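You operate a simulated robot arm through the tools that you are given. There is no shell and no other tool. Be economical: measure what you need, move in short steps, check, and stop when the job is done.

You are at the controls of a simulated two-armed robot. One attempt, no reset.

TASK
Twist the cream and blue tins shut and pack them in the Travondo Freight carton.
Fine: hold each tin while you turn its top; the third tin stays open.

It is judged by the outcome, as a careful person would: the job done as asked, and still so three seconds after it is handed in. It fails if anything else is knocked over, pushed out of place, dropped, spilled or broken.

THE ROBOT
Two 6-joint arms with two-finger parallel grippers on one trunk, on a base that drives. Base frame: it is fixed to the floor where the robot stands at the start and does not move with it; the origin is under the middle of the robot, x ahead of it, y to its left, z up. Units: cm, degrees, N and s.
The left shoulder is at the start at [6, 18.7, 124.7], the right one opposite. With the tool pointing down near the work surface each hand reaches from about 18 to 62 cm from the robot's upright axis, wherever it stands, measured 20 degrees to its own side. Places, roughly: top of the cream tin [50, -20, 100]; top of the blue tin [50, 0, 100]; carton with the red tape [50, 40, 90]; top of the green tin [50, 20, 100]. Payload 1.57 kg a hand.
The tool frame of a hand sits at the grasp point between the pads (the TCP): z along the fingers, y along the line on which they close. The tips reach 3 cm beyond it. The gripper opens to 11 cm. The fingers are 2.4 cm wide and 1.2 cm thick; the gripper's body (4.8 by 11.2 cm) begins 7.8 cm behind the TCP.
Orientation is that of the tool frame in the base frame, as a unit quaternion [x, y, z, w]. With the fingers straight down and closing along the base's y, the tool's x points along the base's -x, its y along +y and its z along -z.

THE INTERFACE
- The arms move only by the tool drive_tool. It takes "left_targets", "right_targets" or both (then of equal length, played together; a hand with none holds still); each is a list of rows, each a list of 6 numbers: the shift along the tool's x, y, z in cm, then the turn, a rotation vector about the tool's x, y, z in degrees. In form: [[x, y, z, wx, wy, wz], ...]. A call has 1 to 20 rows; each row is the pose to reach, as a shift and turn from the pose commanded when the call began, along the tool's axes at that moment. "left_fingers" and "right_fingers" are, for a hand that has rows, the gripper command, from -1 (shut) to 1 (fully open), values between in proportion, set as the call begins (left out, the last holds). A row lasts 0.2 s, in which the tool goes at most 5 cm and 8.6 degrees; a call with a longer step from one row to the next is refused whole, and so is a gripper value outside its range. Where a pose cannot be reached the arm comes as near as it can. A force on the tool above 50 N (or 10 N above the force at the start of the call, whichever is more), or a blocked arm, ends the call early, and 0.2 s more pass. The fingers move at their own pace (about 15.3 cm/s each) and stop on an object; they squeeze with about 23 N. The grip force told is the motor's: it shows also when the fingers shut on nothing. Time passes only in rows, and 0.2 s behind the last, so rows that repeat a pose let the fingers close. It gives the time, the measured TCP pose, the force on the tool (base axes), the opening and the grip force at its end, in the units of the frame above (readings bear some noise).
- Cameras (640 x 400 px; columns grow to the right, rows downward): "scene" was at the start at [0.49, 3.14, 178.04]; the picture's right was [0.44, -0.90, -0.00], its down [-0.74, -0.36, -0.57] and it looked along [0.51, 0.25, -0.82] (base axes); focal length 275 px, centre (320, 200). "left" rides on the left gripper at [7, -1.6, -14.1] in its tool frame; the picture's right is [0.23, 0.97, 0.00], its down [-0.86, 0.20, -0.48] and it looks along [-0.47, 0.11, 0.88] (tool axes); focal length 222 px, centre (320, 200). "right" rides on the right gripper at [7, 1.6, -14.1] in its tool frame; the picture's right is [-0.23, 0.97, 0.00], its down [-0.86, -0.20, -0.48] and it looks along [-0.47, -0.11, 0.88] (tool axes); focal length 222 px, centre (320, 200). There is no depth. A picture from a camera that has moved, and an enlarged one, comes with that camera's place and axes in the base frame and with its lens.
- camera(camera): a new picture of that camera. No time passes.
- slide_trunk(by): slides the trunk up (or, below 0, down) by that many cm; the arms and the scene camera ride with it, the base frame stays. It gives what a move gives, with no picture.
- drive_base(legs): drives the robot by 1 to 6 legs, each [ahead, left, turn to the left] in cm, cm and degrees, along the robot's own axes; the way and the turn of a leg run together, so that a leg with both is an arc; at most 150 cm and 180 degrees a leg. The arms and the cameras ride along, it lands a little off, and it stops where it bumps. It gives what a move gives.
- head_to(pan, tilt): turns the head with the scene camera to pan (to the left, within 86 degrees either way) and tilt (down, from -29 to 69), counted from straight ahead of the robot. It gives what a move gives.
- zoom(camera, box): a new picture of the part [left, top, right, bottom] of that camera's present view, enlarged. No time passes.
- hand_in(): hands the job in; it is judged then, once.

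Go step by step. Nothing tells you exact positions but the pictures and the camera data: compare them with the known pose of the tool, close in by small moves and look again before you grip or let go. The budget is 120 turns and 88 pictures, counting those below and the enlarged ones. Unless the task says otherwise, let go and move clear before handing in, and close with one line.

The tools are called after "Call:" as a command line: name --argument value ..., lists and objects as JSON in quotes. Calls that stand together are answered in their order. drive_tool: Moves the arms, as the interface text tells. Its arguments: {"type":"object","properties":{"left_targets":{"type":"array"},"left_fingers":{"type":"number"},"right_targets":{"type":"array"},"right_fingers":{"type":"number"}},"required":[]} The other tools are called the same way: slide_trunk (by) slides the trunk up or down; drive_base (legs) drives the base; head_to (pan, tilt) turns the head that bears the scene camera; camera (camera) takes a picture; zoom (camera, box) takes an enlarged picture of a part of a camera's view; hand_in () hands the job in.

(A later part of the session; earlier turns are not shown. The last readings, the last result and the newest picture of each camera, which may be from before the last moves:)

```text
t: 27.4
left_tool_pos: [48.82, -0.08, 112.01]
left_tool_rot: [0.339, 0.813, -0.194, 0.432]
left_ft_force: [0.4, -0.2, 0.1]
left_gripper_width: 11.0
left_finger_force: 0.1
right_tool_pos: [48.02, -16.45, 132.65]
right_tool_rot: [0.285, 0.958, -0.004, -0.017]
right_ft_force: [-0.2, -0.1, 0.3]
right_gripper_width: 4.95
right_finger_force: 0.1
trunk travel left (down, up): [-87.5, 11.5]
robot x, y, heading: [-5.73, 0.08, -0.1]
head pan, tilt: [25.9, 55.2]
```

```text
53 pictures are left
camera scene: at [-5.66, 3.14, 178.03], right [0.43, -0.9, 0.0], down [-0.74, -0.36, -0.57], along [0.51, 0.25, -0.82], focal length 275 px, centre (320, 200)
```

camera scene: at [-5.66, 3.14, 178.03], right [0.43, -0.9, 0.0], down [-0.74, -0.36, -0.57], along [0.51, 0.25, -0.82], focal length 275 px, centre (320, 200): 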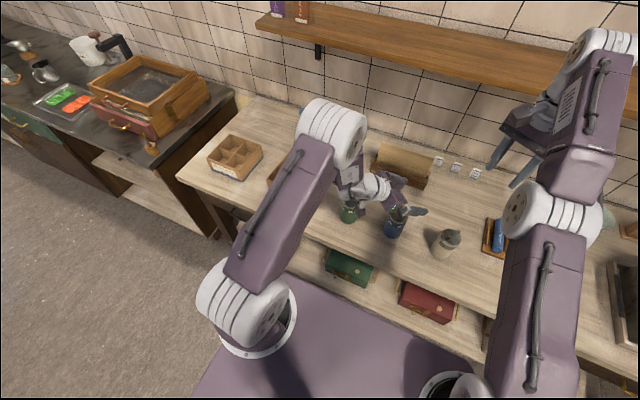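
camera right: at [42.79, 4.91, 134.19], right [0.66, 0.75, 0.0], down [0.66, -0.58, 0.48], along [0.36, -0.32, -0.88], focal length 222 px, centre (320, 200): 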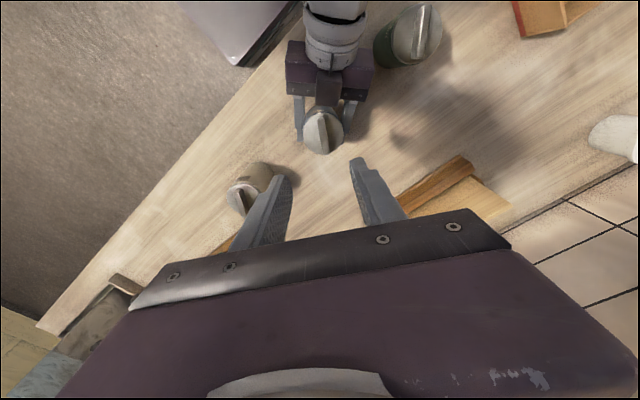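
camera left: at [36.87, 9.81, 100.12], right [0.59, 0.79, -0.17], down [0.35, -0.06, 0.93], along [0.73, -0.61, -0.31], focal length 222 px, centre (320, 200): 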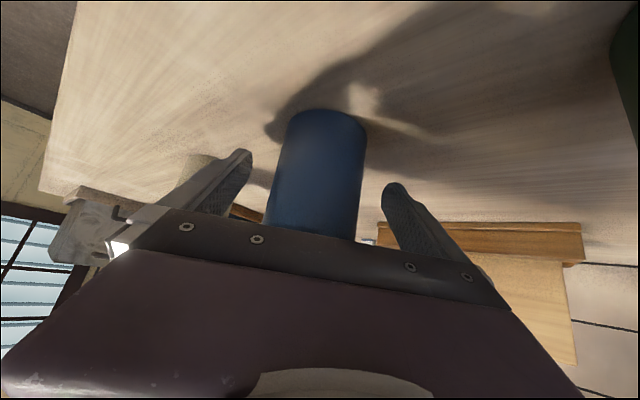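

Now I drive the base 17 cm to the right, so cream sits where blue did relative to the robot.

Call:
drive_base --legs '[[0, -17, 0]]'

Call:
camera --camera "right"

Call:
zoom --camera "scene" --box '[320, 150, 480, 270]'

```text
t: 28.8
left_tool_pos: [48.88, -16.46, 111.88]
left_tool_rot: [0.339, 0.812, -0.196, 0.433]
left_ft_force: [0.2, 0.3, 0.9]
left_gripper_width: 10.97
left_finger_force: 0.0
right_tool_pos: [48.03, -32.73, 132.72]
right_tool_rot: [0.285, 0.958, -0.007, -0.015]
right_ft_force: [-0.5, 0.1, 0.6]
right_gripper_width: 4.92
right_finger_force: 0.0
trunk travel left (down, up): [-87.5, 11.5]
robot x, y, heading: [-5.87, -16.4, -0.2]
head pan, tilt: [25.9, 55.2]
```

```text
52 pictures are left
camera right: at [43.58, -27.45, 146.9], right [0.72, 0.69, -0.03], down [0.62, -0.63, 0.46], along [0.3, -0.35, -0.89], focal length 222 px, centre (320, 200)
```

right: 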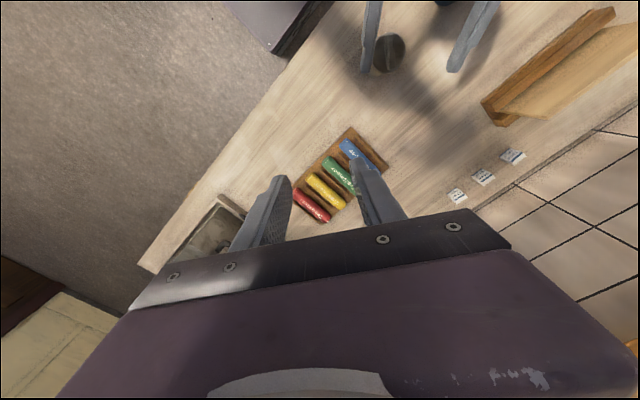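

```text
3.33 times, centred on (400, 210) of scene
camera zoom: at [-5.55, -12.98, 178.03], right [0.43, -0.9, 0.0], down [-0.74, -0.36, -0.57], along [0.51, 0.25, -0.82], focal length 916 px, centre (53, 167)
```

zoom: 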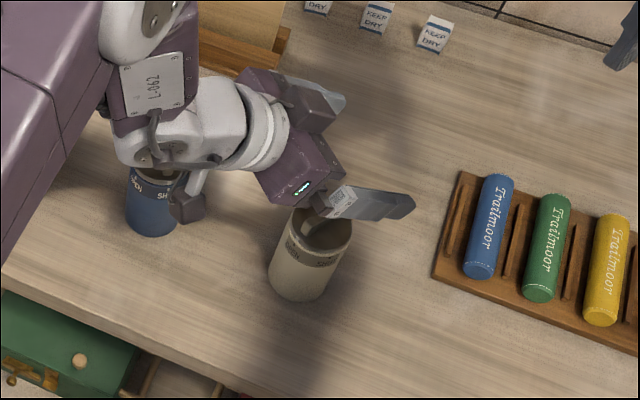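

The geometry matches. I'll lower the left hand halfway over cream and check how it is centred.

Call:
drive_tool --left_targets '[[2.5, -0.3, 1.5, 0, 0, 0], [5, -0.3, 3, 0, 0, 0], [7.2, -0.3, 4.3, 0, 0, 0], [7.2, -0.3, 4.3, 0, 0, 0]]'

Call:
camera --camera "left"

Call:
zoom --camera "right" --box '[320, 0, 520, 120]'

```text
t: 29.8
left_tool_pos: [48.11, -16.75, 103.5]
left_tool_rot: [0.339, 0.812, -0.194, 0.434]
left_ft_force: [0.8, -0.9, -0.6]
left_gripper_width: 11.01
left_finger_force: 0.2
right_tool_pos: [47.92, -33.04, 132.64]
right_tool_rot: [0.285, 0.958, -0.005, -0.015]
right_ft_force: [-1.0, -0.3, 0.6]
right_gripper_width: 4.98
right_finger_force: 0.1
trunk travel left (down, up): [-87.5, 11.5]
robot x, y, heading: [-5.83, -16.57, -0.3]
head pan, tilt: [25.9, 55.2]
```

```text
50 pictures are left
camera left: at [36.24, -6.62, 105.56], right [0.61, 0.76, -0.21], down [0.21, 0.1, 0.97], along [0.76, -0.64, -0.1], focal length 222 px, centre (320, 200)
```

left: 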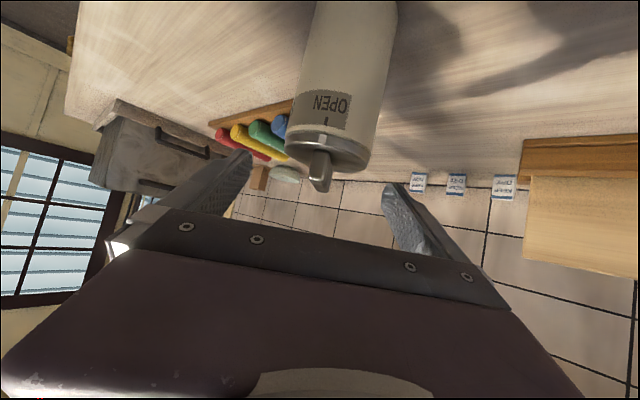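

```text
3.20 times, centred on (420, 60) of right
camera zoom: at [43.55, -27.87, 146.87], right [0.72, 0.69, -0.02], down [0.62, -0.63, 0.46], along [0.3, -0.35, -0.89], focal length 711 px, centre (0, 648)
```

zoom: 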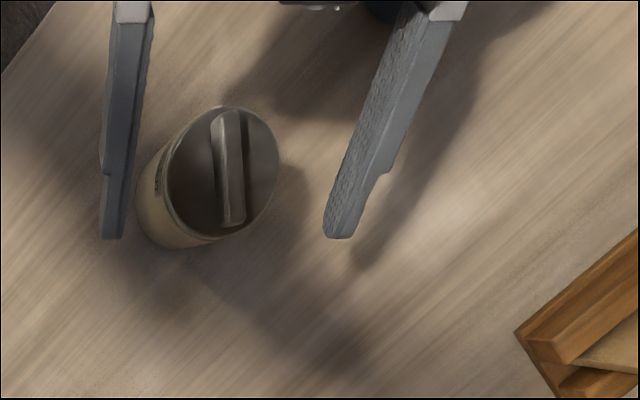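

The estimates put cream within half a centimetre of centre, with over 2 cm of clearance each side. I'll descend and close slowly.

Call:
drive_tool --left_targets '[[2, -0.1, 1.3, 0, 0, 0], [4, -0.1, 2.6, 0, 0, 0], [6, -0.1, 3.9, 0, 0, 0], [7.9, -0.1, 5.1, 0, 0, 0], [7.9, -0.1, 5.1, 0, 0, 0]]'

Call:
camera --camera "left"

```text
t: 31.0
left_tool_pos: [48.2, -16.81, 93.9]
left_tool_rot: [0.338, 0.813, -0.197, 0.431]
left_ft_force: [0.3, -0.1, 0.0]
left_gripper_width: 11.01
left_finger_force: 0.1
left hand out of reach, approached as far as the arm can: row 2, 3, 4, 5
right_tool_pos: [48.03, -33.02, 132.61]
right_tool_rot: [0.284, 0.959, -0.004, -0.015]
right_ft_force: [0.2, 0.4, -0.2]
right_gripper_width: 4.96
right_finger_force: 0.1
trunk travel left (down, up): [-87.5, 11.5]
robot x, y, heading: [-6.09, -16.89, -0.2]
head pan, tilt: [25.9, 55.2]
```

```text
48 pictures are left
camera left: at [36.5, -6.72, 96.08], right [0.61, 0.76, -0.22], down [0.21, 0.11, 0.97], along [0.76, -0.64, -0.1], focal length 222 px, centre (320, 200)
```

left: 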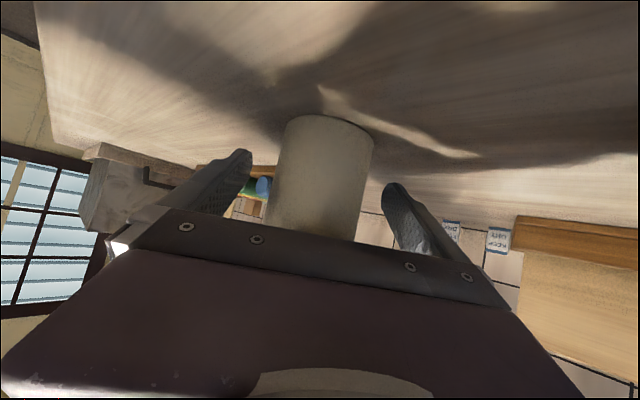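

Call:
drive_tool --left_targets '[[0, 0.2, 0, 0, 0, 0], [0, 0.2, 0, 0, 0, 0], [0, 0.2, 0, 0, 0, 0], [0, 0.2, 0, 0, 0, 0], [0, 0.2, 0, 0, 0, 0]]' --left_fingers -1

Call:
zoom --camera "scene" --box '[350, 190, 430, 250]'

```text
t: 32.2
left_tool_pos: [48.48, -16.74, 94.0]
left_tool_rot: [0.34, 0.812, -0.196, 0.432]
left_ft_force: [0.1, -0.4, 0.4]
left_gripper_width: 6.16
left_finger_force: 22.7
right_tool_pos: [48.03, -33.05, 132.58]
right_tool_rot: [0.284, 0.959, -0.005, -0.017]
right_ft_force: [0.5, 0.0, -0.6]
right_gripper_width: 4.95
right_finger_force: 0.0
trunk travel left (down, up): [-87.5, 11.5]
robot x, y, heading: [-5.59, -16.93, -0.3]
head pan, tilt: [25.9, 55.2]
```

```text
6.67 times, centred on (390, 220) of scene
camera zoom: at [-5.58, -13.48, 178.04], right [0.43, -0.9, 0.0], down [-0.74, -0.36, -0.57], along [0.51, 0.25, -0.82], focal length 1832 px, centre (-147, 67)
```

zoom: 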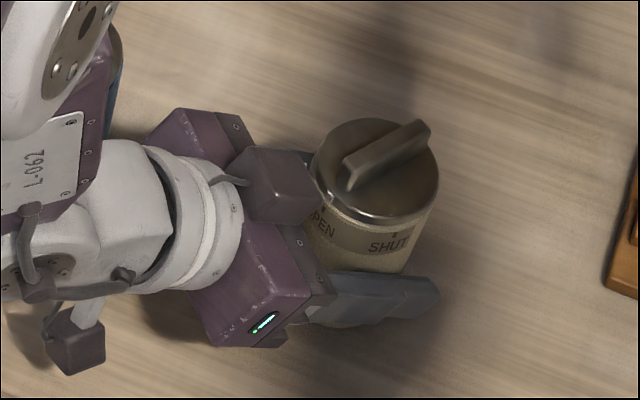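

Cream is held. I'll bring the right hand over its lid.

Call:
drive_tool --right_targets '[[1.4, 2.4, 2.1, -0.3, -0.4, 0], [2.8, 4.8, 4.2, -0.6, -0.8, 0], [4.2, 7.2, 6.3, -0.9, -1.2, 0], [5.6, 9.7, 8.4, -1.1, -1.7, 0], [7, 12.1, 10.5, -1.1, -1.7, 0], [8.4, 14.5, 12.6, -1.1, -1.7, 0], [8.4, 14.5, 12.6, -1.1, -1.7, 0]]' --right_fingers -0.3

Call:
zoom --camera "right" --box '[260, 85, 380, 175]'

```text
t: 33.8
left_tool_pos: [48.46, -16.87, 94.2]
left_tool_rot: [0.339, 0.813, -0.195, 0.432]
left_ft_force: [-1.4, 0.6, 0.4]
left_gripper_width: 6.11
left_finger_force: 23.2
right_tool_pos: [49.16, -16.32, 120.31]
right_tool_rot: [0.286, 0.958, 0.001, 0.001]
right_ft_force: [0.1, 0.4, 0.7]
right_gripper_width: 3.87
right_finger_force: 0.1
right hand out of reach, approached as far as the arm can: row 1, 2, 3, 4, 5, 6, 7
trunk travel left (down, up): [-87.5, 11.5]
robot x, y, heading: [-6.19, -16.82, -0.1]
head pan, tilt: [25.9, 55.2]
```

```text
4.44 times, centred on (320, 130) of right
camera zoom: at [44.1, -11.04, 134.37], right [0.72, 0.69, 0.0], down [0.61, -0.63, 0.48], along [0.33, -0.35, -0.88], focal length 987 px, centre (320, 511)
```

zoom: 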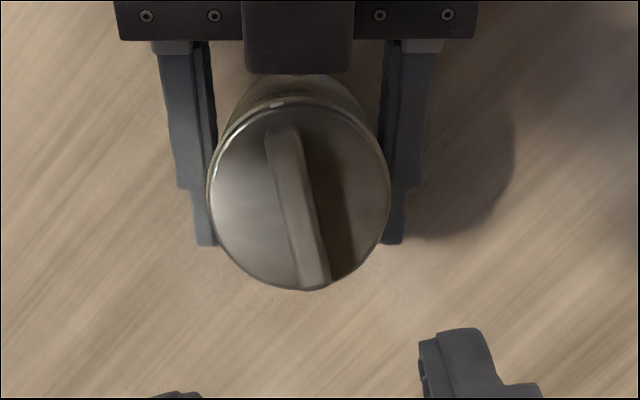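

Cream lid is at about (48.1, −16.4) with its bar at about 34°. I'll lower to just above the gripping height and check.

Call:
drive_tool --right_targets '[[0.4, -0.3, 4, 0, 0, 1.2], [0.82, -0.57, 8, 0, 0, 1.2], [0.82, -0.57, 11, 0, 0, 1.2], [0.82, -0.57, 13.5, 0, 0, 1.2], [0.82, -0.57, 15, 0, 0, 1.2], [0.82, -0.57, 15, 0, 0, 1.2]]'

Call:
zoom --camera "right" --box '[220, 80, 420, 240]'

Call:
zoom --camera "scene" --box '[360, 180, 440, 240]'

```text
t: 35.2
left_tool_pos: [48.59, -16.73, 94.15]
left_tool_rot: [0.339, 0.813, -0.195, 0.432]
left_ft_force: [-0.3, 1.5, 0.8]
left_gripper_width: 6.12
left_finger_force: 22.9
right_tool_pos: [49.63, -15.5, 105.16]
right_tool_rot: [0.295, 0.955, -0.001, 0.0]
right_ft_force: [0.5, -0.3, -0.7]
right_gripper_width: 3.85
right_finger_force: 0.1
right hand out of reach, approached as far as the arm can: row 1, 2, 3, 4, 5, 6
trunk travel left (down, up): [-87.5, 11.5]
robot x, y, heading: [-6.2, -16.61, -0.3]
head pan, tilt: [25.9, 55.2]
```

```text
2.50 times, centred on (320, 160) of right
camera zoom: at [44.82, -10.19, 119.22], right [0.74, 0.68, 0.0], down [0.59, -0.65, 0.48], along [0.32, -0.35, -0.88], focal length 555 px, centre (320, 300)
```

zoom: 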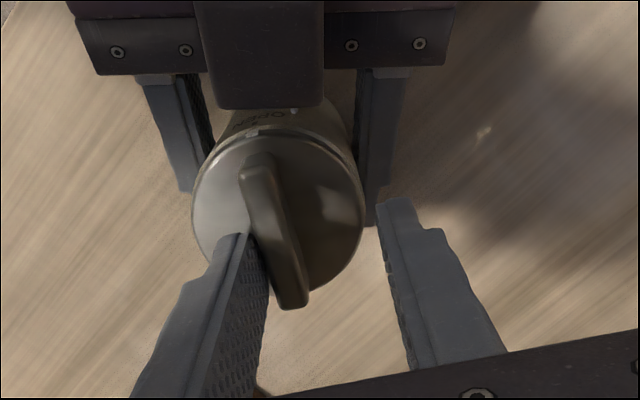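

```text
6.67 times, centred on (400, 210) of scene
camera zoom: at [-5.57, -13.44, 178.04], right [0.43, -0.9, 0.0], down [-0.74, -0.36, -0.57], along [0.51, 0.25, -0.82], focal length 1832 px, centre (-213, 133)
```

zoom: 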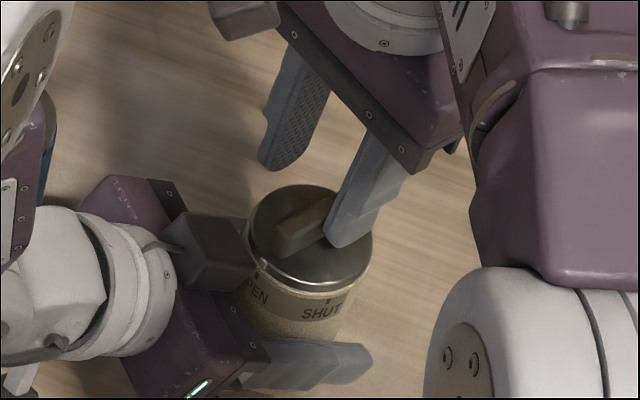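

The right arm hit a limit and landed about 1.5 cm off. I'll lift slightly and try the lateral correction.

Call:
drive_tool --right_targets '[[0, 0, -1.5, 0, 0, 0], [0.35, -0.75, -1.5, 0, 0, 0], [0.7, -1.5, -1.5, 0, 0, 0], [0.7, -1.5, -1.5, 0, 0, 0]]'

```text
t: 36.2
left_tool_pos: [48.64, -16.72, 94.03]
left_tool_rot: [0.339, 0.812, -0.195, 0.433]
left_ft_force: [0.1, 1.2, 1.1]
left_gripper_width: 6.15
left_finger_force: 23.3
right_tool_pos: [49.95, -15.75, 106.74]
right_tool_rot: [0.295, 0.956, 0.0, 0.0]
right_ft_force: [0.3, -0.2, -0.7]
right_gripper_width: 3.86
right_finger_force: 0.1
right hand out of reach, approached as far as the arm can: row 2, 3, 4
trunk travel left (down, up): [-87.5, 11.5]
robot x, y, heading: [-5.92, -16.98, -0.2]
head pan, tilt: [25.9, 55.2]
```

Call:
camera --camera "scene"

```text
43 pictures are left
camera scene: at [-5.57, -13.44, 178.04], right [0.43, -0.9, 0.0], down [-0.74, -0.36, -0.57], along [0.51, 0.25, -0.82], focal length 275 px, centre (320, 200)
```

scene: 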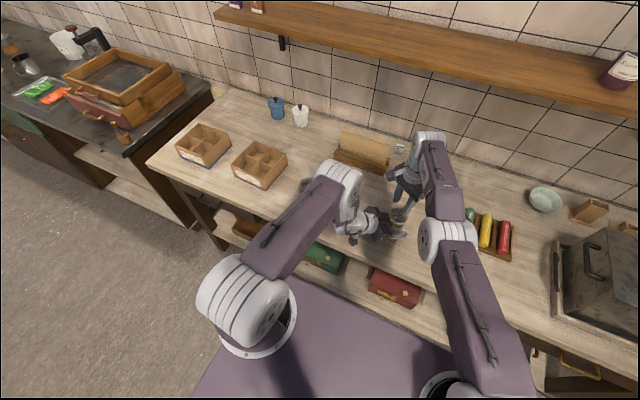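

The right wrist looks to be in a different, more limited configuration than before. I'll lift and unwind its yaw to find the free range again.

Call:
drive_tool --right_targets '[[0, 0, -4, 0, 0, 0], [0, 0, -8, 0, 0, -6], [0, 0, -12, 0, 0, -12], [0, 0, -15, 0, 0, -18], [0, 0, -18, 0, 0, -24], [0, 0, -20, 0, 0, -30], [0, 0, -22, 0, 0, -34]]'

```text
t: 37.8
left_tool_pos: [48.61, -16.74, 94.03]
left_tool_rot: [0.339, 0.812, -0.196, 0.432]
left_ft_force: [-2.4, -0.1, 2.3]
left_gripper_width: 6.13
left_finger_force: 23.1
right_tool_pos: [47.43, -16.78, 128.08]
right_tool_rot: [0.004, 1.0, 0.0, 0.002]
right_ft_force: [0.9, -0.7, 1.5]
right_gripper_width: 3.85
right_finger_force: 0.2
right hand out of reach, approached as far as the arm can: row 3, 4, 5, 6, 7
trunk travel left (down, up): [-87.5, 11.5]
robot x, y, heading: [-5.8, -16.49, -0.3]
head pan, tilt: [25.9, 55.2]
```

Call:
drive_tool --right_targets '[[3.3, -0.9, -1.8, 0, 0, 0], [6.6, -1.8, -3.6, 0, 0, 0], [9.9, -2.7, -5.4, 0, 0, 0], [13.2, -3.6, -7.2, 0, 0, 0], [16.4, -4.4, -9, 0, 0, 0], [19.4, -5.1, -10.7, 0, 0, 0], [19.4, -5.1, -10.7, 0, 0, 0]]'

Call:
camera --camera "scene"

```text
t: 39.4
left_tool_pos: [48.69, -16.85, 94.06]
left_tool_rot: [0.339, 0.812, -0.197, 0.432]
left_ft_force: [-0.9, 0.0, 1.8]
left_gripper_width: 6.13
left_finger_force: 23.2
right_tool_pos: [28.33, -21.45, 138.43]
right_tool_rot: [0.003, 1.0, 0.0, 0.001]
right_ft_force: [0.1, 0.0, 0.7]
right_gripper_width: 3.82
right_finger_force: 0.1
trunk travel left (down, up): [-87.5, 11.5]
robot x, y, heading: [-6.05, -16.47, -0.3]
head pan, tilt: [25.9, 55.2]
```

```text
42 pictures are left
camera scene: at [-5.48, -13.44, 178.04], right [0.43, -0.9, 0.0], down [-0.74, -0.36, -0.57], along [0.51, 0.25, -0.82], focal length 275 px, centre (320, 200)
```

scene: 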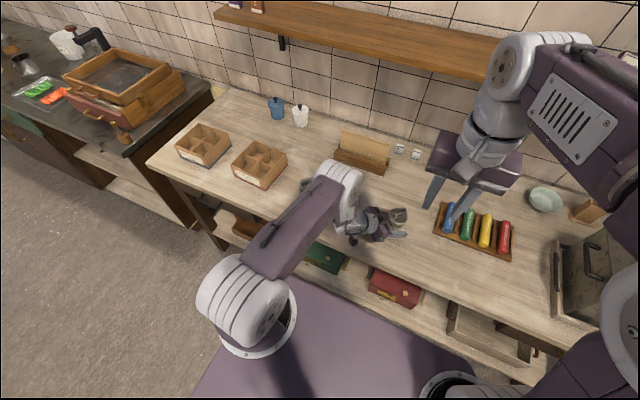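

It's back in the starting configuration. I'll retrace the exact route that worked for blue.

Call:
drive_tool --right_targets '[[0, -3, 0, 0, 0, 8], [0, -6, 0, 0, 0, 16], [0, -9, 0, 0, 0, 24], [0, -9, 0, 0, 0, 24]]'

Call:
drive_tool --right_targets '[[-1.4, 2.4, 2, 0, 0, 0.5], [-2.8, 4.8, 4, 0, 0, 1], [-4.2, 7.2, 6, 0, 0, 1.5], [-5.6, 9.5, 8, 0, 0, 2], [-7, 11.9, 10, 0, 0, 2.5], [-8.4, 14.3, 12, 0, 0, 3], [-9.8, 16.7, 14, 0, 0, 3.5], [-11.2, 19, 16, 0, 0, 4], [-12.5, 21, 18.4, 0, 0, 4], [-12.5, 21, 18.4, 0, 0, 4]]'

```text
t: 40.4
left_tool_pos: [48.6, -16.77, 94.1]
left_tool_rot: [0.34, 0.812, -0.196, 0.431]
left_ft_force: [0.0, -0.4, 0.2]
left_gripper_width: 6.13
left_finger_force: 23.2
right_tool_pos: [28.56, -30.41, 138.64]
right_tool_rot: [0.211, 0.978, 0.0, 0.001]
right_ft_force: [-1.0, -0.1, 0.5]
right_gripper_width: 3.83
right_finger_force: 0.0
trunk travel left (down, up): [-87.5, 11.5]
robot x, y, heading: [-6.04, -16.77, -0.2]
head pan, tilt: [25.9, 55.2]
```

```text
t: 42.6
left_tool_pos: [48.71, -16.76, 94.2]
left_tool_rot: [0.339, 0.812, -0.196, 0.432]
left_ft_force: [0.3, 0.1, -0.2]
left_gripper_width: 6.09
left_finger_force: 22.9
right_tool_pos: [48.14, -16.61, 120.14]
right_tool_rot: [0.245, 0.97, 0.001, 0.002]
right_ft_force: [-0.4, -0.6, 0.0]
right_gripper_width: 3.87
right_finger_force: 0.0
trunk travel left (down, up): [-87.5, 11.5]
robot x, y, heading: [-5.99, -16.91, -0.0]
head pan, tilt: [25.9, 55.2]
```

No limits this time. One picture to re-measure the lid.

Call:
zoom --camera "right" --box '[260, 85, 380, 175]'

```text
4.44 times, centred on (320, 130) of right
camera zoom: at [42.8, -11.88, 134.19], right [0.66, 0.75, 0.0], down [0.66, -0.58, 0.48], along [0.36, -0.32, -0.88], focal length 987 px, centre (320, 511)
```

zoom: 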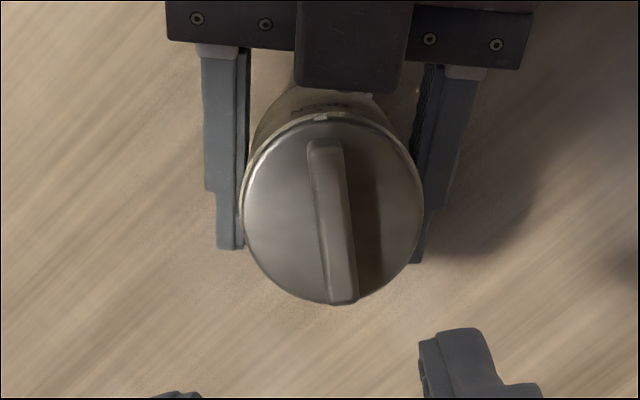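

Lid centre is at about (48.4, −16.35) and the bar at about 33°. I'll descend to gripping height.

Call:
drive_tool --right_targets '[[-0.08, 0.4, 4, 0, 0, 4.6], [-0.08, 0.4, 8, 0, 0, 4.6], [-0.08, 0.4, 11, 0, 0, 4.6], [-0.08, 0.4, 13.5, 0, 0, 4.6], [-0.08, 0.4, 15, 0, 0, 4.6], [-0.08, 0.4, 15.6, 0, 0, 4.6], [-0.08, 0.4, 15.6, 0, 0, 4.6]]'

Call:
zoom --camera "right" --box '[220, 80, 420, 240]'

```text
t: 44.2
left_tool_pos: [48.54, -16.76, 94.16]
left_tool_rot: [0.339, 0.812, -0.196, 0.432]
left_ft_force: [-0.2, 1.0, -0.7]
left_gripper_width: 6.11
left_finger_force: 22.4
right_tool_pos: [48.51, -16.35, 104.49]
right_tool_rot: [0.283, 0.959, 0.001, 0.002]
right_ft_force: [-0.2, -0.7, 0.1]
right_gripper_width: 3.85
right_finger_force: 0.0
trunk travel left (down, up): [-87.5, 11.5]
robot x, y, heading: [-5.54, -16.72, -0.1]
head pan, tilt: [25.9, 55.2]
```

```text
2.50 times, centred on (320, 160) of right
camera zoom: at [43.54, -11.14, 118.48], right [0.72, 0.69, 0.0], down [0.61, -0.63, 0.48], along [0.33, -0.34, -0.88], focal length 555 px, centre (320, 300)
```

zoom: 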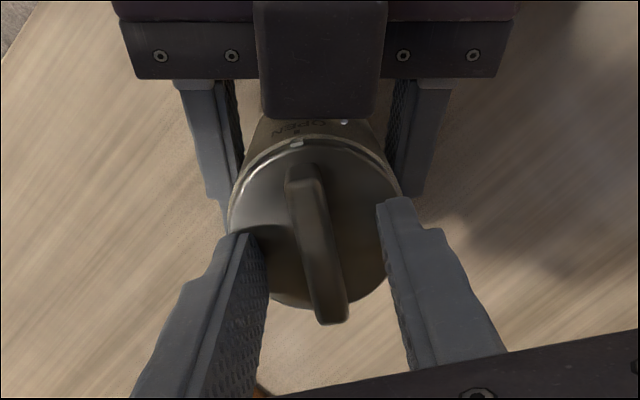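

Centred. I'll close on the bar and turn 35°.

Call:
drive_tool --right_targets '[[0, 0, 0, 0, 0, 0], [0, 0, 0, 0, 0, 0], [0, 0, 0, 0, 0, 0]]' --right_fingers -1

Call:
drive_tool --right_targets '[[0, 0, 0, 0, 0, -7], [0, 0, 0, 0, 0, -14], [0, 0, 0, 0, 0, -21], [0, 0, 0, 0, 0, -28], [0, 0, 0, 0, 0, -35]]'

Call:
zoom --camera "scene" --box '[360, 180, 440, 240]'

```text
t: 45.0
left_tool_pos: [48.58, -16.73, 94.01]
left_tool_rot: [0.339, 0.813, -0.195, 0.432]
left_ft_force: [-1.0, 0.6, 1.4]
left_gripper_width: 6.11
left_finger_force: 22.4
right_tool_pos: [48.54, -16.32, 104.51]
right_tool_rot: [0.283, 0.959, 0.0, 0.001]
right_ft_force: [0.6, -0.3, -0.3]
right_gripper_width: 1.07
right_finger_force: 23.3
trunk travel left (down, up): [-87.5, 11.5]
robot x, y, heading: [-5.74, -16.48, -0.5]
head pan, tilt: [25.9, 55.2]
```

```text
t: 46.2
left_tool_pos: [48.71, -16.73, 93.91]
left_tool_rot: [0.34, 0.811, -0.197, 0.433]
left_ft_force: [-3.6, -2.9, 11.0]
left_gripper_width: 6.11
left_finger_force: 23.0
right_tool_pos: [48.57, -16.25, 104.46]
right_tool_rot: [-0.02, 1.0, 0.001, 0.001]
right_ft_force: [4.6, 2.9, -11.1]
right_gripper_width: 1.04
right_finger_force: 23.2
trunk travel left (down, up): [-87.5, 11.5]
robot x, y, heading: [-5.93, -16.6, -0.2]
head pan, tilt: [25.9, 55.2]
```

```text
6.67 times, centred on (400, 210) of scene
camera zoom: at [-5.52, -13.46, 178.04], right [0.43, -0.9, 0.0], down [-0.74, -0.36, -0.57], along [0.51, 0.25, -0.82], focal length 1832 px, centre (-213, 133)
```

zoom: 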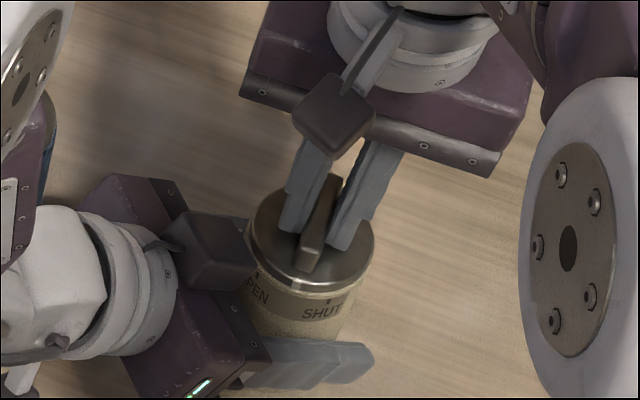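

Call:
drive_tool --right_targets '[[0, 0.03, 0.03, 0, 0, -7], [0, 0.06, 0.06, 0, 0, -14], [0, 0.08, 0.1, 0, 0, -21], [0, 0.1, 0.1, 0, 0, -28], [0, 0.1, 0.1, 0, 0, -34]]'

Call:
zoom --camera "scene" --box '[380, 210, 405, 230]'

```text
t: 47.4
left_tool_pos: [48.62, -16.8, 93.94]
left_tool_rot: [0.339, 0.813, -0.196, 0.431]
left_ft_force: [1.7, -6.2, 1.7]
left_gripper_width: 6.11
left_finger_force: 23.2
right_tool_pos: [48.4, -16.14, 104.44]
right_tool_rot: [-0.31, 0.951, 0.0, 0.001]
right_ft_force: [-1.6, 7.7, -1.5]
right_gripper_width: 1.0
right_finger_force: 23.3
trunk travel left (down, up): [-87.5, 11.5]
robot x, y, heading: [-6.12, -16.53, -0.2]
head pan, tilt: [25.9, 55.2]
```

```text
16.00 times, centred on (392, 220) of scene
camera zoom: at [-5.51, -13.46, 178.04], right [0.43, -0.9, 0.0], down [-0.74, -0.36, -0.57], along [0.51, 0.25, -0.82], focal length 4396 px, centre (-840, -120)
```

zoom: 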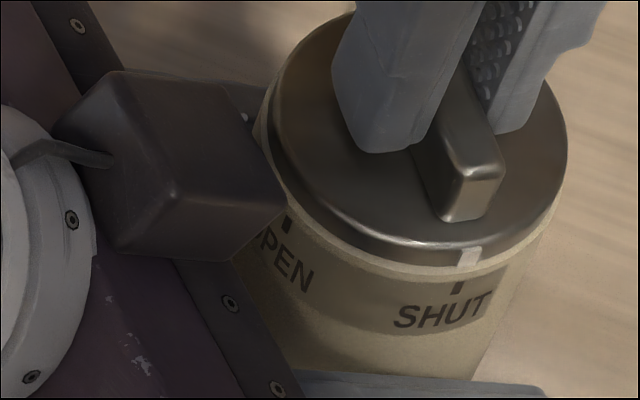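

The pointer is on SHUT; I add one degree, release, lift, and check.

Call:
drive_tool --right_targets '[[0, 0.05, 0, 0, 0, -1], [0, 0.05, 0, 0, 0, -1]]'

Call:
drive_tool --right_targets '[[0, 0, 0, 0, 0, 0], [0, 0, 0, 0, 0, 0], [0, 0, -2, 0, 0, 0], [0, 0, -6, 0, 0, 0], [0, 0, -10, 0, 0, 0], [0, 0, -14, 0, 0, 0]]' --right_fingers -0.55

Call:
zoom --camera "scene" --box '[380, 205, 405, 225]'

```text
t: 48.0
left_tool_pos: [48.54, -16.74, 93.99]
left_tool_rot: [0.338, 0.813, -0.196, 0.431]
left_ft_force: [3.7, -4.5, -4.1]
left_gripper_width: 6.13
left_finger_force: 22.9
right_tool_pos: [48.4, -16.2, 104.43]
right_tool_rot: [-0.318, 0.948, 0.0, 0.001]
right_ft_force: [-3.4, 4.5, 1.5]
right_gripper_width: 1.04
right_finger_force: 23.2
trunk travel left (down, up): [-87.5, 11.5]
robot x, y, heading: [-6.1, -16.43, -0.2]
head pan, tilt: [25.9, 55.2]
```

```text
t: 49.4
left_tool_pos: [48.63, -16.79, 94.12]
left_tool_rot: [0.34, 0.812, -0.196, 0.432]
left_ft_force: [-1.0, 0.2, -2.2]
left_gripper_width: 6.11
left_finger_force: 22.9
right_tool_pos: [48.38, -15.89, 118.38]
right_tool_rot: [-0.318, 0.948, 0.0, 0.001]
right_ft_force: [-0.9, -1.0, -0.3]
right_gripper_width: 2.48
right_finger_force: 0.0
trunk travel left (down, up): [-87.5, 11.5]
robot x, y, heading: [-6.21, -16.37, -0.1]
head pan, tilt: [25.9, 55.2]
```

```text
16.00 times, centred on (392, 215) of scene
camera zoom: at [-5.59, -13.47, 178.03], right [0.43, -0.9, 0.0], down [-0.74, -0.36, -0.57], along [0.51, 0.25, -0.82], focal length 4396 px, centre (-840, -40)
```

zoom: 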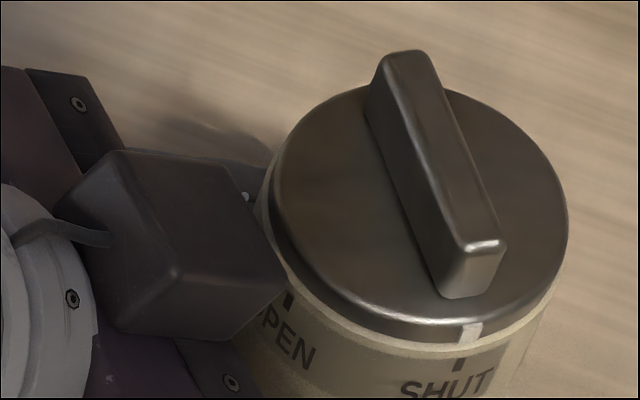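

Cream is shut too. I'll withdraw the right hand back to its side, then open and raise the left.

Call:
drive_tool --right_targets '[[3, 0.1, -3, 0, 0, 0], [6, 0.2, -6, 0, 0, 5], [9, 0.3, -9, 0, 0, 10], [12, 0.4, -11, 0, 0, 16], [15, 0.5, -13, 0, 0, 22], [18, 0.6, -15, 0, 0, 27], [21, 0.8, -17.5, 0, 0, 32], [24.4, 0.9, -20, 0, 0, 37]]'

Call:
drive_tool --left_targets '[[0, 0, 0, 0, 0, 0], [0, 0, 0, 0, 0, 0], [0, 0, 0, 0, 0, 0], [-2.5, 0, -1.65, 0, 0, 0], [-5, -0.1, -3.3, 0, 0, 0], [-8.4, -0.2, -5.5, 0, 0, 0], [-11.7, -0.3, -7.7, 0, 0, 0], [-15, -0.35, -9.9, 0, 0, 0], [-18, -0.4, -11.9, 0, 0, 0]]' --left_fingers 1

```text
t: 51.2
left_tool_pos: [48.57, -16.85, 94.13]
left_tool_rot: [0.339, 0.812, -0.195, 0.432]
left_ft_force: [-0.8, -1.0, -2.5]
left_gripper_width: 6.11
left_finger_force: 22.4
right_tool_pos: [28.23, -29.97, 138.39]
right_tool_rot: [0.0, 1.0, 0.0, 0.001]
right_ft_force: [-0.4, -0.3, 0.4]
right_gripper_width: 2.48
right_finger_force: 0.0
trunk travel left (down, up): [-87.5, 11.5]
robot x, y, heading: [-5.95, -16.79, -0.1]
head pan, tilt: [25.9, 55.2]
```

```text
t: 53.2
left_tool_pos: [48.11, -16.98, 115.55]
left_tool_rot: [0.339, 0.812, -0.195, 0.433]
left_ft_force: [-0.3, 0.5, 0.1]
left_gripper_width: 11.02
left_finger_force: 0.1
right_tool_pos: [28.33, -29.93, 138.39]
right_tool_rot: [-0.001, 1.0, 0.0, 0.0]
right_ft_force: [-0.7, 0.0, 0.2]
right_gripper_width: 2.48
right_finger_force: 0.0
trunk travel left (down, up): [-87.5, 11.5]
robot x, y, heading: [-5.81, -16.78, -0.2]
head pan, tilt: [25.9, 55.2]
```

Both tins are released. I now bring the left hand upright (tool pointing down), raising it as it turns.

Call:
drive_tool --left_targets '[[-0.1, 0.7, -1, 0, 7.1, 0], [-0.3, 1.4, -2, 0, 14.2, 0], [-0.4, 2, -3, 0, 21.3, 0], [-0.5, 2.7, -3.8, 0, 28.4, 0], [-0.7, 3.4, -4.8, 0, 35.5, 0], [-0.8, 4, -5.7, 0, 42.6, 0], [-1, 4.7, -6.6, 0, 49.7, 0], [-1.1, 5.4, -7.6, 0, 56.6, 0]]'

```text
t: 55.0
left_tool_pos: [48.52, -8.61, 120.53]
left_tool_rot: [0.39, 0.921, -0.01, -0.004]
left_ft_force: [-0.1, -0.2, 0.3]
left_gripper_width: 11.02
left_finger_force: 0.0
right_tool_pos: [28.62, -29.95, 138.21]
right_tool_rot: [-0.001, 1.0, 0.0, 0.0]
right_ft_force: [-0.2, 0.2, 0.1]
right_gripper_width: 2.47
right_finger_force: 0.0
trunk travel left (down, up): [-87.5, 11.5]
robot x, y, heading: [-6.53, -16.91, -0.2]
head pan, tilt: [25.9, 55.2]
```

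Call:
drive_tool --left_targets '[[0, 0, 0, 0, 0, -7.7], [0, 0, 0, 0, 0, -15.4], [0, 0, 0, 0, 0, -23], [0, 0, 0, 0, 0, -30.6], [0, 0, 0, -0.5, 0, -38], [0, 0, 0, -1.1, -0.5, -46]]'

Call:
drive_base --legs '[[0, -17, 0]]'

Call:
camera --camera "left"

Call:
camera --camera "scene"

```text
t: 56.4
left_tool_pos: [48.37, -8.95, 120.54]
left_tool_rot: [-0.001, 1.0, -0.001, 0.0]
left_ft_force: [0.5, 0.2, 0.7]
left_gripper_width: 10.98
left_finger_force: 0.0
right_tool_pos: [28.41, -29.89, 138.27]
right_tool_rot: [-0.001, 1.0, 0.0, 0.001]
right_ft_force: [-0.2, 0.6, -0.3]
right_gripper_width: 2.46
right_finger_force: 0.1
trunk travel left (down, up): [-87.5, 11.5]
robot x, y, heading: [-6.14, -16.86, -0.5]
head pan, tilt: [25.9, 55.2]
```

```text
t: 57.9
left_tool_pos: [48.41, -25.36, 120.61]
left_tool_rot: [0.0, 1.0, -0.003, 0.0]
left_ft_force: [-0.2, -0.3, 0.3]
left_gripper_width: 11.03
left_finger_force: 0.1
right_tool_pos: [28.42, -46.35, 138.4]
right_tool_rot: [0.0, 1.0, -0.002, 0.001]
right_ft_force: [-0.4, -0.9, 0.5]
right_gripper_width: 2.46
right_finger_force: 0.0
trunk travel left (down, up): [-87.5, 11.5]
robot x, y, heading: [-6.19, -33.43, -0.3]
head pan, tilt: [25.9, 55.2]
```

```text
36 pictures are left
camera left: at [41.51, -26.91, 134.81], right [-0.23, 0.97, -0.01], down [0.86, 0.2, 0.48], along [0.47, 0.1, -0.88], focal length 222 px, centre (320, 200)
```

left: 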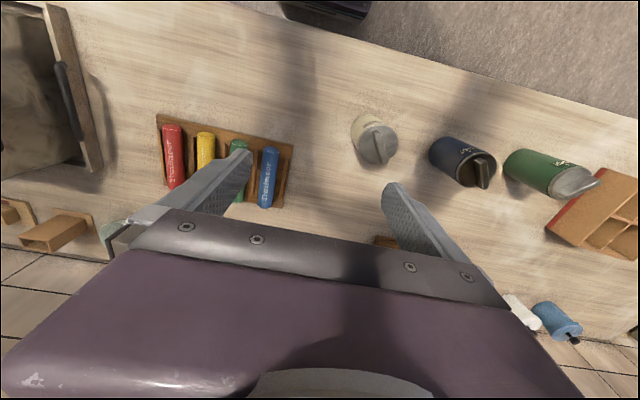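

```text
35 pictures are left
camera scene: at [-5.62, -29.79, 178.03], right [0.43, -0.9, 0.0], down [-0.74, -0.36, -0.57], along [0.51, 0.24, -0.82], focal length 275 px, centre (320, 200)
```

scene: 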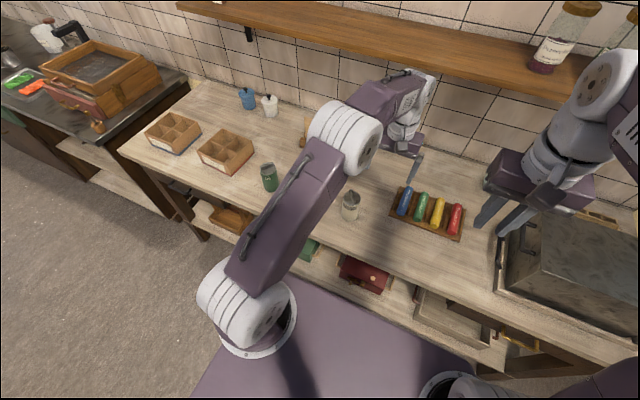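

Cream is at about (48.4, −16.5). I'll move the left hand above it, tips just over the lid, and check.

Call:
drive_tool --left_targets '[[0, 3, 2, 0, 0, 0], [0, 6, 4.5, 0, 0, 0], [0, 8.9, 7.5, 0, 0, 0], [0, 8.9, 10.5, 0, 0, 0], [0, 8.9, 12, 0, 0, 0], [0, 8.9, 12, 0, 0, 0]]'

Call:
camera --camera "left"

Call:
zoom --camera "scene" --box '[310, 150, 400, 230]'

```text
t: 59.3
left_tool_pos: [48.31, -16.82, 108.66]
left_tool_rot: [0.0, 1.0, -0.001, 0.0]
left_ft_force: [0.0, -0.6, 0.4]
left_gripper_width: 11.0
left_finger_force: 0.0
right_tool_pos: [28.36, -46.67, 138.3]
right_tool_rot: [0.0, 1.0, 0.0, 0.0]
right_ft_force: [0.5, -0.2, 0.5]
right_gripper_width: 2.47
right_finger_force: 0.0
trunk travel left (down, up): [-87.5, 11.5]
robot x, y, heading: [-5.98, -33.55, -0.1]
head pan, tilt: [25.9, 55.2]
```

```text
34 pictures are left
camera left: at [41.42, -18.44, 122.83], right [-0.23, 0.97, 0.0], down [0.86, 0.2, 0.48], along [0.47, 0.11, -0.88], focal length 222 px, centre (320, 200)
```

left: 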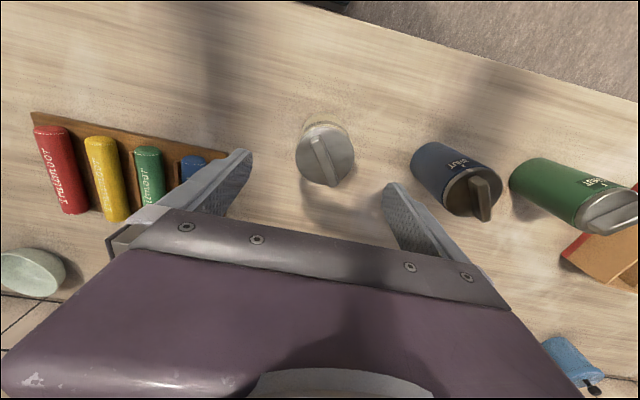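

```text
5.00 times, centred on (355, 190) of scene
camera zoom: at [-5.67, -30.29, 178.04], right [0.43, -0.9, 0.0], down [-0.74, -0.36, -0.57], along [0.51, 0.25, -0.82], focal length 1374 px, centre (145, 250)
```

zoom: 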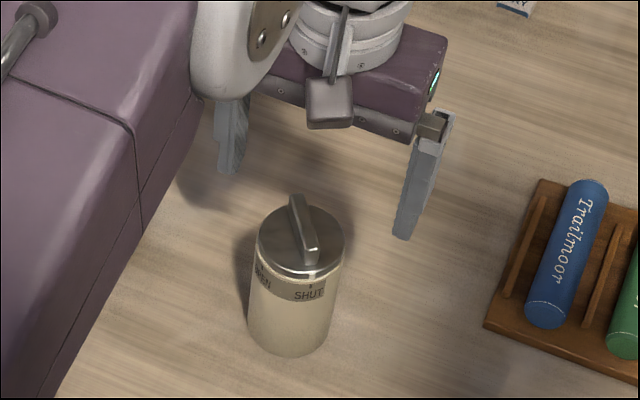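

Nearly centred; I shift 0.35 cm and descend so the pads take the top 3 cm of the tin.

Call:
drive_tool --left_targets '[[0.1, 0.35, 2, 0, 0, 0], [0.1, 0.35, 4, 0, 0, 0], [0.1, 0.35, 6, 0, 0, 0], [0.1, 0.35, 7.6, 0, 0, 0], [0.1, 0.35, 7.6, 0, 0, 0]]'

Call:
zoom --camera "left" --box '[200, 80, 440, 240]'

```text
t: 60.5
left_tool_pos: [48.4, -16.46, 100.94]
left_tool_rot: [0.0, 1.0, -0.001, 0.0]
left_ft_force: [0.7, -0.3, -0.8]
left_gripper_width: 10.98
left_finger_force: 0.1
right_tool_pos: [28.43, -46.77, 138.29]
right_tool_rot: [0.001, 1.0, 0.0, 0.001]
right_ft_force: [-0.2, 0.0, -0.2]
right_gripper_width: 2.48
right_finger_force: 0.0
trunk travel left (down, up): [-87.5, 11.5]
robot x, y, heading: [-6.02, -33.37, -0.3]
head pan, tilt: [25.9, 55.2]
```

```text
2.50 times, centred on (320, 160) of left
camera zoom: at [41.37, -17.96, 115.25], right [-0.23, 0.97, 0.0], down [0.86, 0.2, 0.48], along [0.47, 0.11, -0.88], focal length 555 px, centre (320, 300)
```

zoom: 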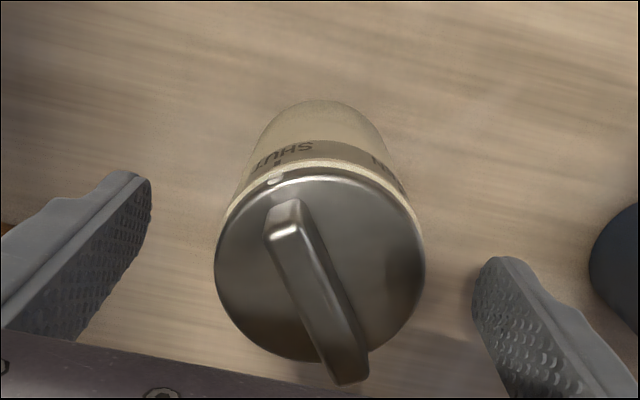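

Call:
drive_tool --left_targets '[[0.3, 0, 0, 0, 0, 0], [0.3, 0, 0, 0, 0, 0], [0.3, 0, 0, 0, 0, 0], [0.3, 0, 0, 0, 0, 0]]' --left_fingers -1

Call:
drive_tool --left_targets '[[0, 0, -2, 0, 0, 0], [0, 0, -5, 0, 0, 0], [0, 0, -9, 0, 0, 0], [0, 0, -13, 0, 0, 0], [0, 0, -17, 0, 0, 0], [0, 0, -20, 0, 0, 0]]'

Call:
camera --camera "scene"

```text
t: 61.5
left_tool_pos: [47.95, -16.24, 101.06]
left_tool_rot: [0.001, 1.0, 0.0, -0.001]
left_ft_force: [0.0, -1.3, 1.3]
left_gripper_width: 6.1
left_finger_force: 23.5
right_tool_pos: [28.43, -46.74, 138.32]
right_tool_rot: [0.0, 1.0, 0.0, 0.0]
right_ft_force: [-0.7, -0.3, 0.4]
right_gripper_width: 2.5
right_finger_force: 0.1
trunk travel left (down, up): [-87.5, 11.5]
robot x, y, heading: [-6.48, -33.57, -0.5]
head pan, tilt: [25.9, 55.2]
```

```text
t: 62.9
left_tool_pos: [48.05, -16.33, 121.2]
left_tool_rot: [0.0, 1.0, -0.001, 0.0]
left_ft_force: [0.4, 0.6, 0.7]
left_gripper_width: 0.0
left_finger_force: 21.4
right_tool_pos: [28.37, -46.74, 138.36]
right_tool_rot: [0.0, 1.0, 0.001, 0.001]
right_ft_force: [-0.5, -0.4, 0.8]
right_gripper_width: 2.49
right_finger_force: 0.2
trunk travel left (down, up): [-87.5, 11.5]
robot x, y, heading: [-5.84, -33.68, -0.2]
head pan, tilt: [25.9, 55.2]
```

```text
31 pictures are left
camera scene: at [-5.7, -30.3, 178.03], right [0.43, -0.9, 0.0], down [-0.74, -0.36, -0.57], along [0.51, 0.25, -0.82], focal length 275 px, centre (320, 200)
```

scene: 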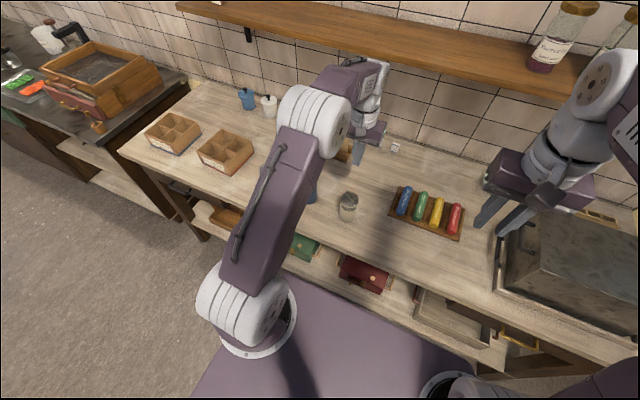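

The fingers slipped off during the fast lift; the tin still appears to be standing. I'll inspect it.

Call:
zoom --camera "scene" --box '[300, 170, 390, 230]'

Call:
camera --camera "left"

```text
6.67 times, centred on (345, 200) of scene
camera zoom: at [-5.7, -30.3, 178.03], right [0.43, -0.9, 0.0], down [-0.74, -0.36, -0.57], along [0.51, 0.25, -0.82], focal length 1832 px, centre (153, 200)
```

zoom: 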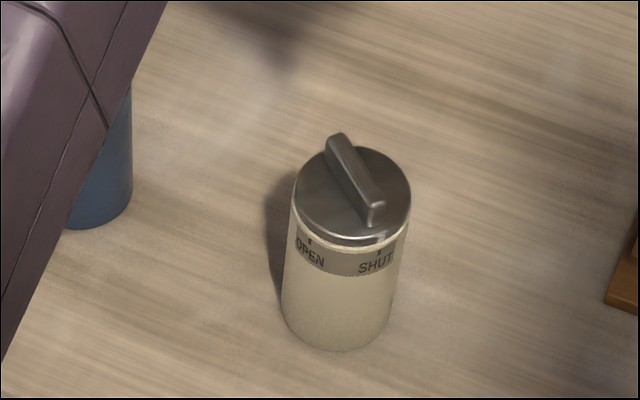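

```text
29 pictures are left
camera left: at [41.11, -17.92, 135.32], right [-0.23, 0.97, 0.0], down [0.86, 0.2, 0.48], along [0.47, 0.11, -0.88], focal length 222 px, centre (320, 200)
```

left: 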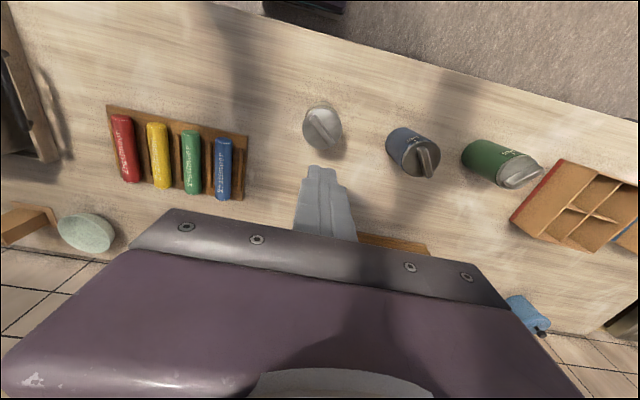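

The tin is upright and shut, just shifted by about half a centimetre. I'll approach again, centre more carefully, grip deeper and lift slowly.

Call:
drive_tool --left_targets '[[0.4, 0, 0, 0, 0, 0], [0.8, 0.1, 3, 0, 0, 0], [0.9, 0.1, 7, 0, 0, 0], [0.9, 0.1, 10, 0, 0, 0], [0.9, 0.1, 13, 0, 0, 0], [0.9, 0.1, 13, 0, 0, 0]]' --left_fingers 1

Call:
camera --camera "left"

```text
t: 64.3
left_tool_pos: [47.09, -16.55, 107.96]
left_tool_rot: [0.0, 1.0, -0.001, -0.001]
left_ft_force: [-0.6, -0.2, 0.6]
left_gripper_width: 11.0
left_finger_force: 0.1
right_tool_pos: [28.34, -46.69, 138.33]
right_tool_rot: [-0.001, 1.0, 0.0, 0.001]
right_ft_force: [-0.1, -0.6, 0.1]
right_gripper_width: 2.48
right_finger_force: 0.0
trunk travel left (down, up): [-87.5, 11.5]
robot x, y, heading: [-6.14, -33.9, -0.2]
head pan, tilt: [25.9, 55.2]
```

```text
28 pictures are left
camera left: at [40.17, -18.19, 122.1], right [-0.23, 0.97, 0.0], down [0.86, 0.2, 0.48], along [0.47, 0.11, -0.88], focal length 222 px, centre (320, 200)
```

left: 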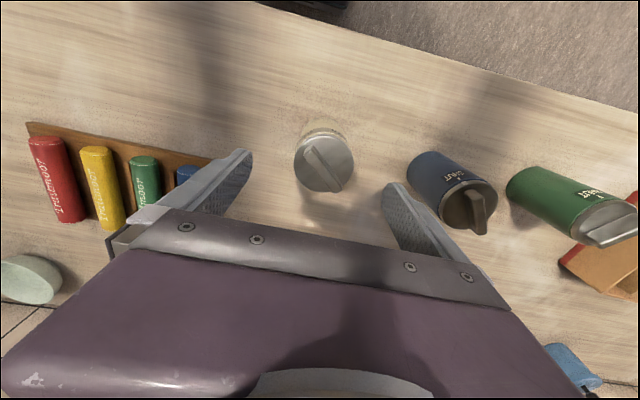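

Centred in x; I shift 0.35 in y, descend a bit deeper than before, close, then lift slowly.

Call:
drive_tool --left_targets '[[0, 0.35, 2, 0, 0, 0], [0, 0.35, 4, 0, 0, 0], [0, 0.35, 6, 0, 0, 0], [0, 0.35, 7.8, 0, 0, 0], [0, 0.35, 7.8, 0, 0, 0]]'

Call:
drive_tool --left_targets '[[0, 0, 0, 0, 0, 0], [0, 0, 0, 0, 0, 0], [0, 0, 0, 0, 0, 0], [0, 0, 0, 0, 0, 0], [0, 0, 0, 0, 0, 0]]' --left_fingers -1

Call:
drive_tool --left_targets '[[0, 0, -0.1, 0, 0, 0], [0, 0, -0.25, 0, 0, 0], [0, 0, -0.45, 0, 0, 0], [0, 0, -0.7, 0, 0, 0], [0, 0, -1.0, 0, 0, 0], [0, 0, -1.3, 0, 0, 0], [0, 0, -1.5, 0, 0, 0], [0, 0, -1.5, 0, 0, 0]]'

Call:
camera --camera "left"

```text
t: 65.5
left_tool_pos: [47.07, -16.03, 100.34]
left_tool_rot: [0.0, 1.0, -0.001, 0.0]
left_ft_force: [-0.6, -0.1, 0.6]
left_gripper_width: 11.0
left_finger_force: 0.1
right_tool_pos: [28.31, -46.68, 138.32]
right_tool_rot: [0.0, 1.0, 0.0, 0.001]
right_ft_force: [0.0, 0.3, 0.5]
right_gripper_width: 2.46
right_finger_force: 0.0
trunk travel left (down, up): [-87.5, 11.5]
robot x, y, heading: [-5.7, -33.25, -0.4]
head pan, tilt: [25.9, 55.2]
```

```text
t: 66.7
left_tool_pos: [47.12, -16.23, 100.36]
left_tool_rot: [0.0, 1.0, -0.001, 0.0]
left_ft_force: [-0.8, 0.4, 0.3]
left_gripper_width: 6.09
left_finger_force: 22.8
right_tool_pos: [28.35, -46.7, 138.43]
right_tool_rot: [-0.001, 1.0, 0.0, 0.0]
right_ft_force: [0.6, 0.4, 0.3]
right_gripper_width: 2.49
right_finger_force: 0.0
trunk travel left (down, up): [-87.5, 11.5]
robot x, y, heading: [-6.35, -33.11, -0.2]
head pan, tilt: [25.9, 55.2]
```

```text
t: 68.5
left_tool_pos: [47.2, -16.04, 101.73]
left_tool_rot: [0.001, 1.0, -0.001, -0.001]
left_ft_force: [0.7, 0.5, -2.4]
left_gripper_width: 6.1
left_finger_force: 22.5
right_tool_pos: [28.42, -46.73, 138.28]
right_tool_rot: [0.001, 1.0, 0.0, 0.002]
right_ft_force: [-0.1, 0.6, 0.3]
right_gripper_width: 2.49
right_finger_force: 0.1
trunk travel left (down, up): [-87.5, 11.5]
robot x, y, heading: [-6.34, -33.43, -0.2]
head pan, tilt: [25.9, 55.2]
```

```text
27 pictures are left
camera left: at [40.24, -17.62, 115.89], right [-0.23, 0.97, 0.0], down [0.86, 0.2, 0.48], along [0.47, 0.11, -0.88], focal length 222 px, centre (320, 200)
```

left: 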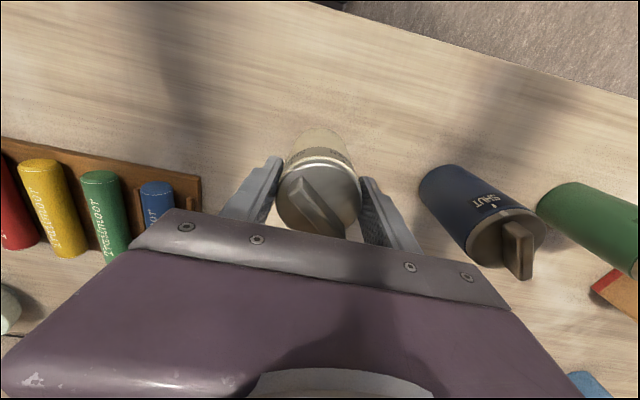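

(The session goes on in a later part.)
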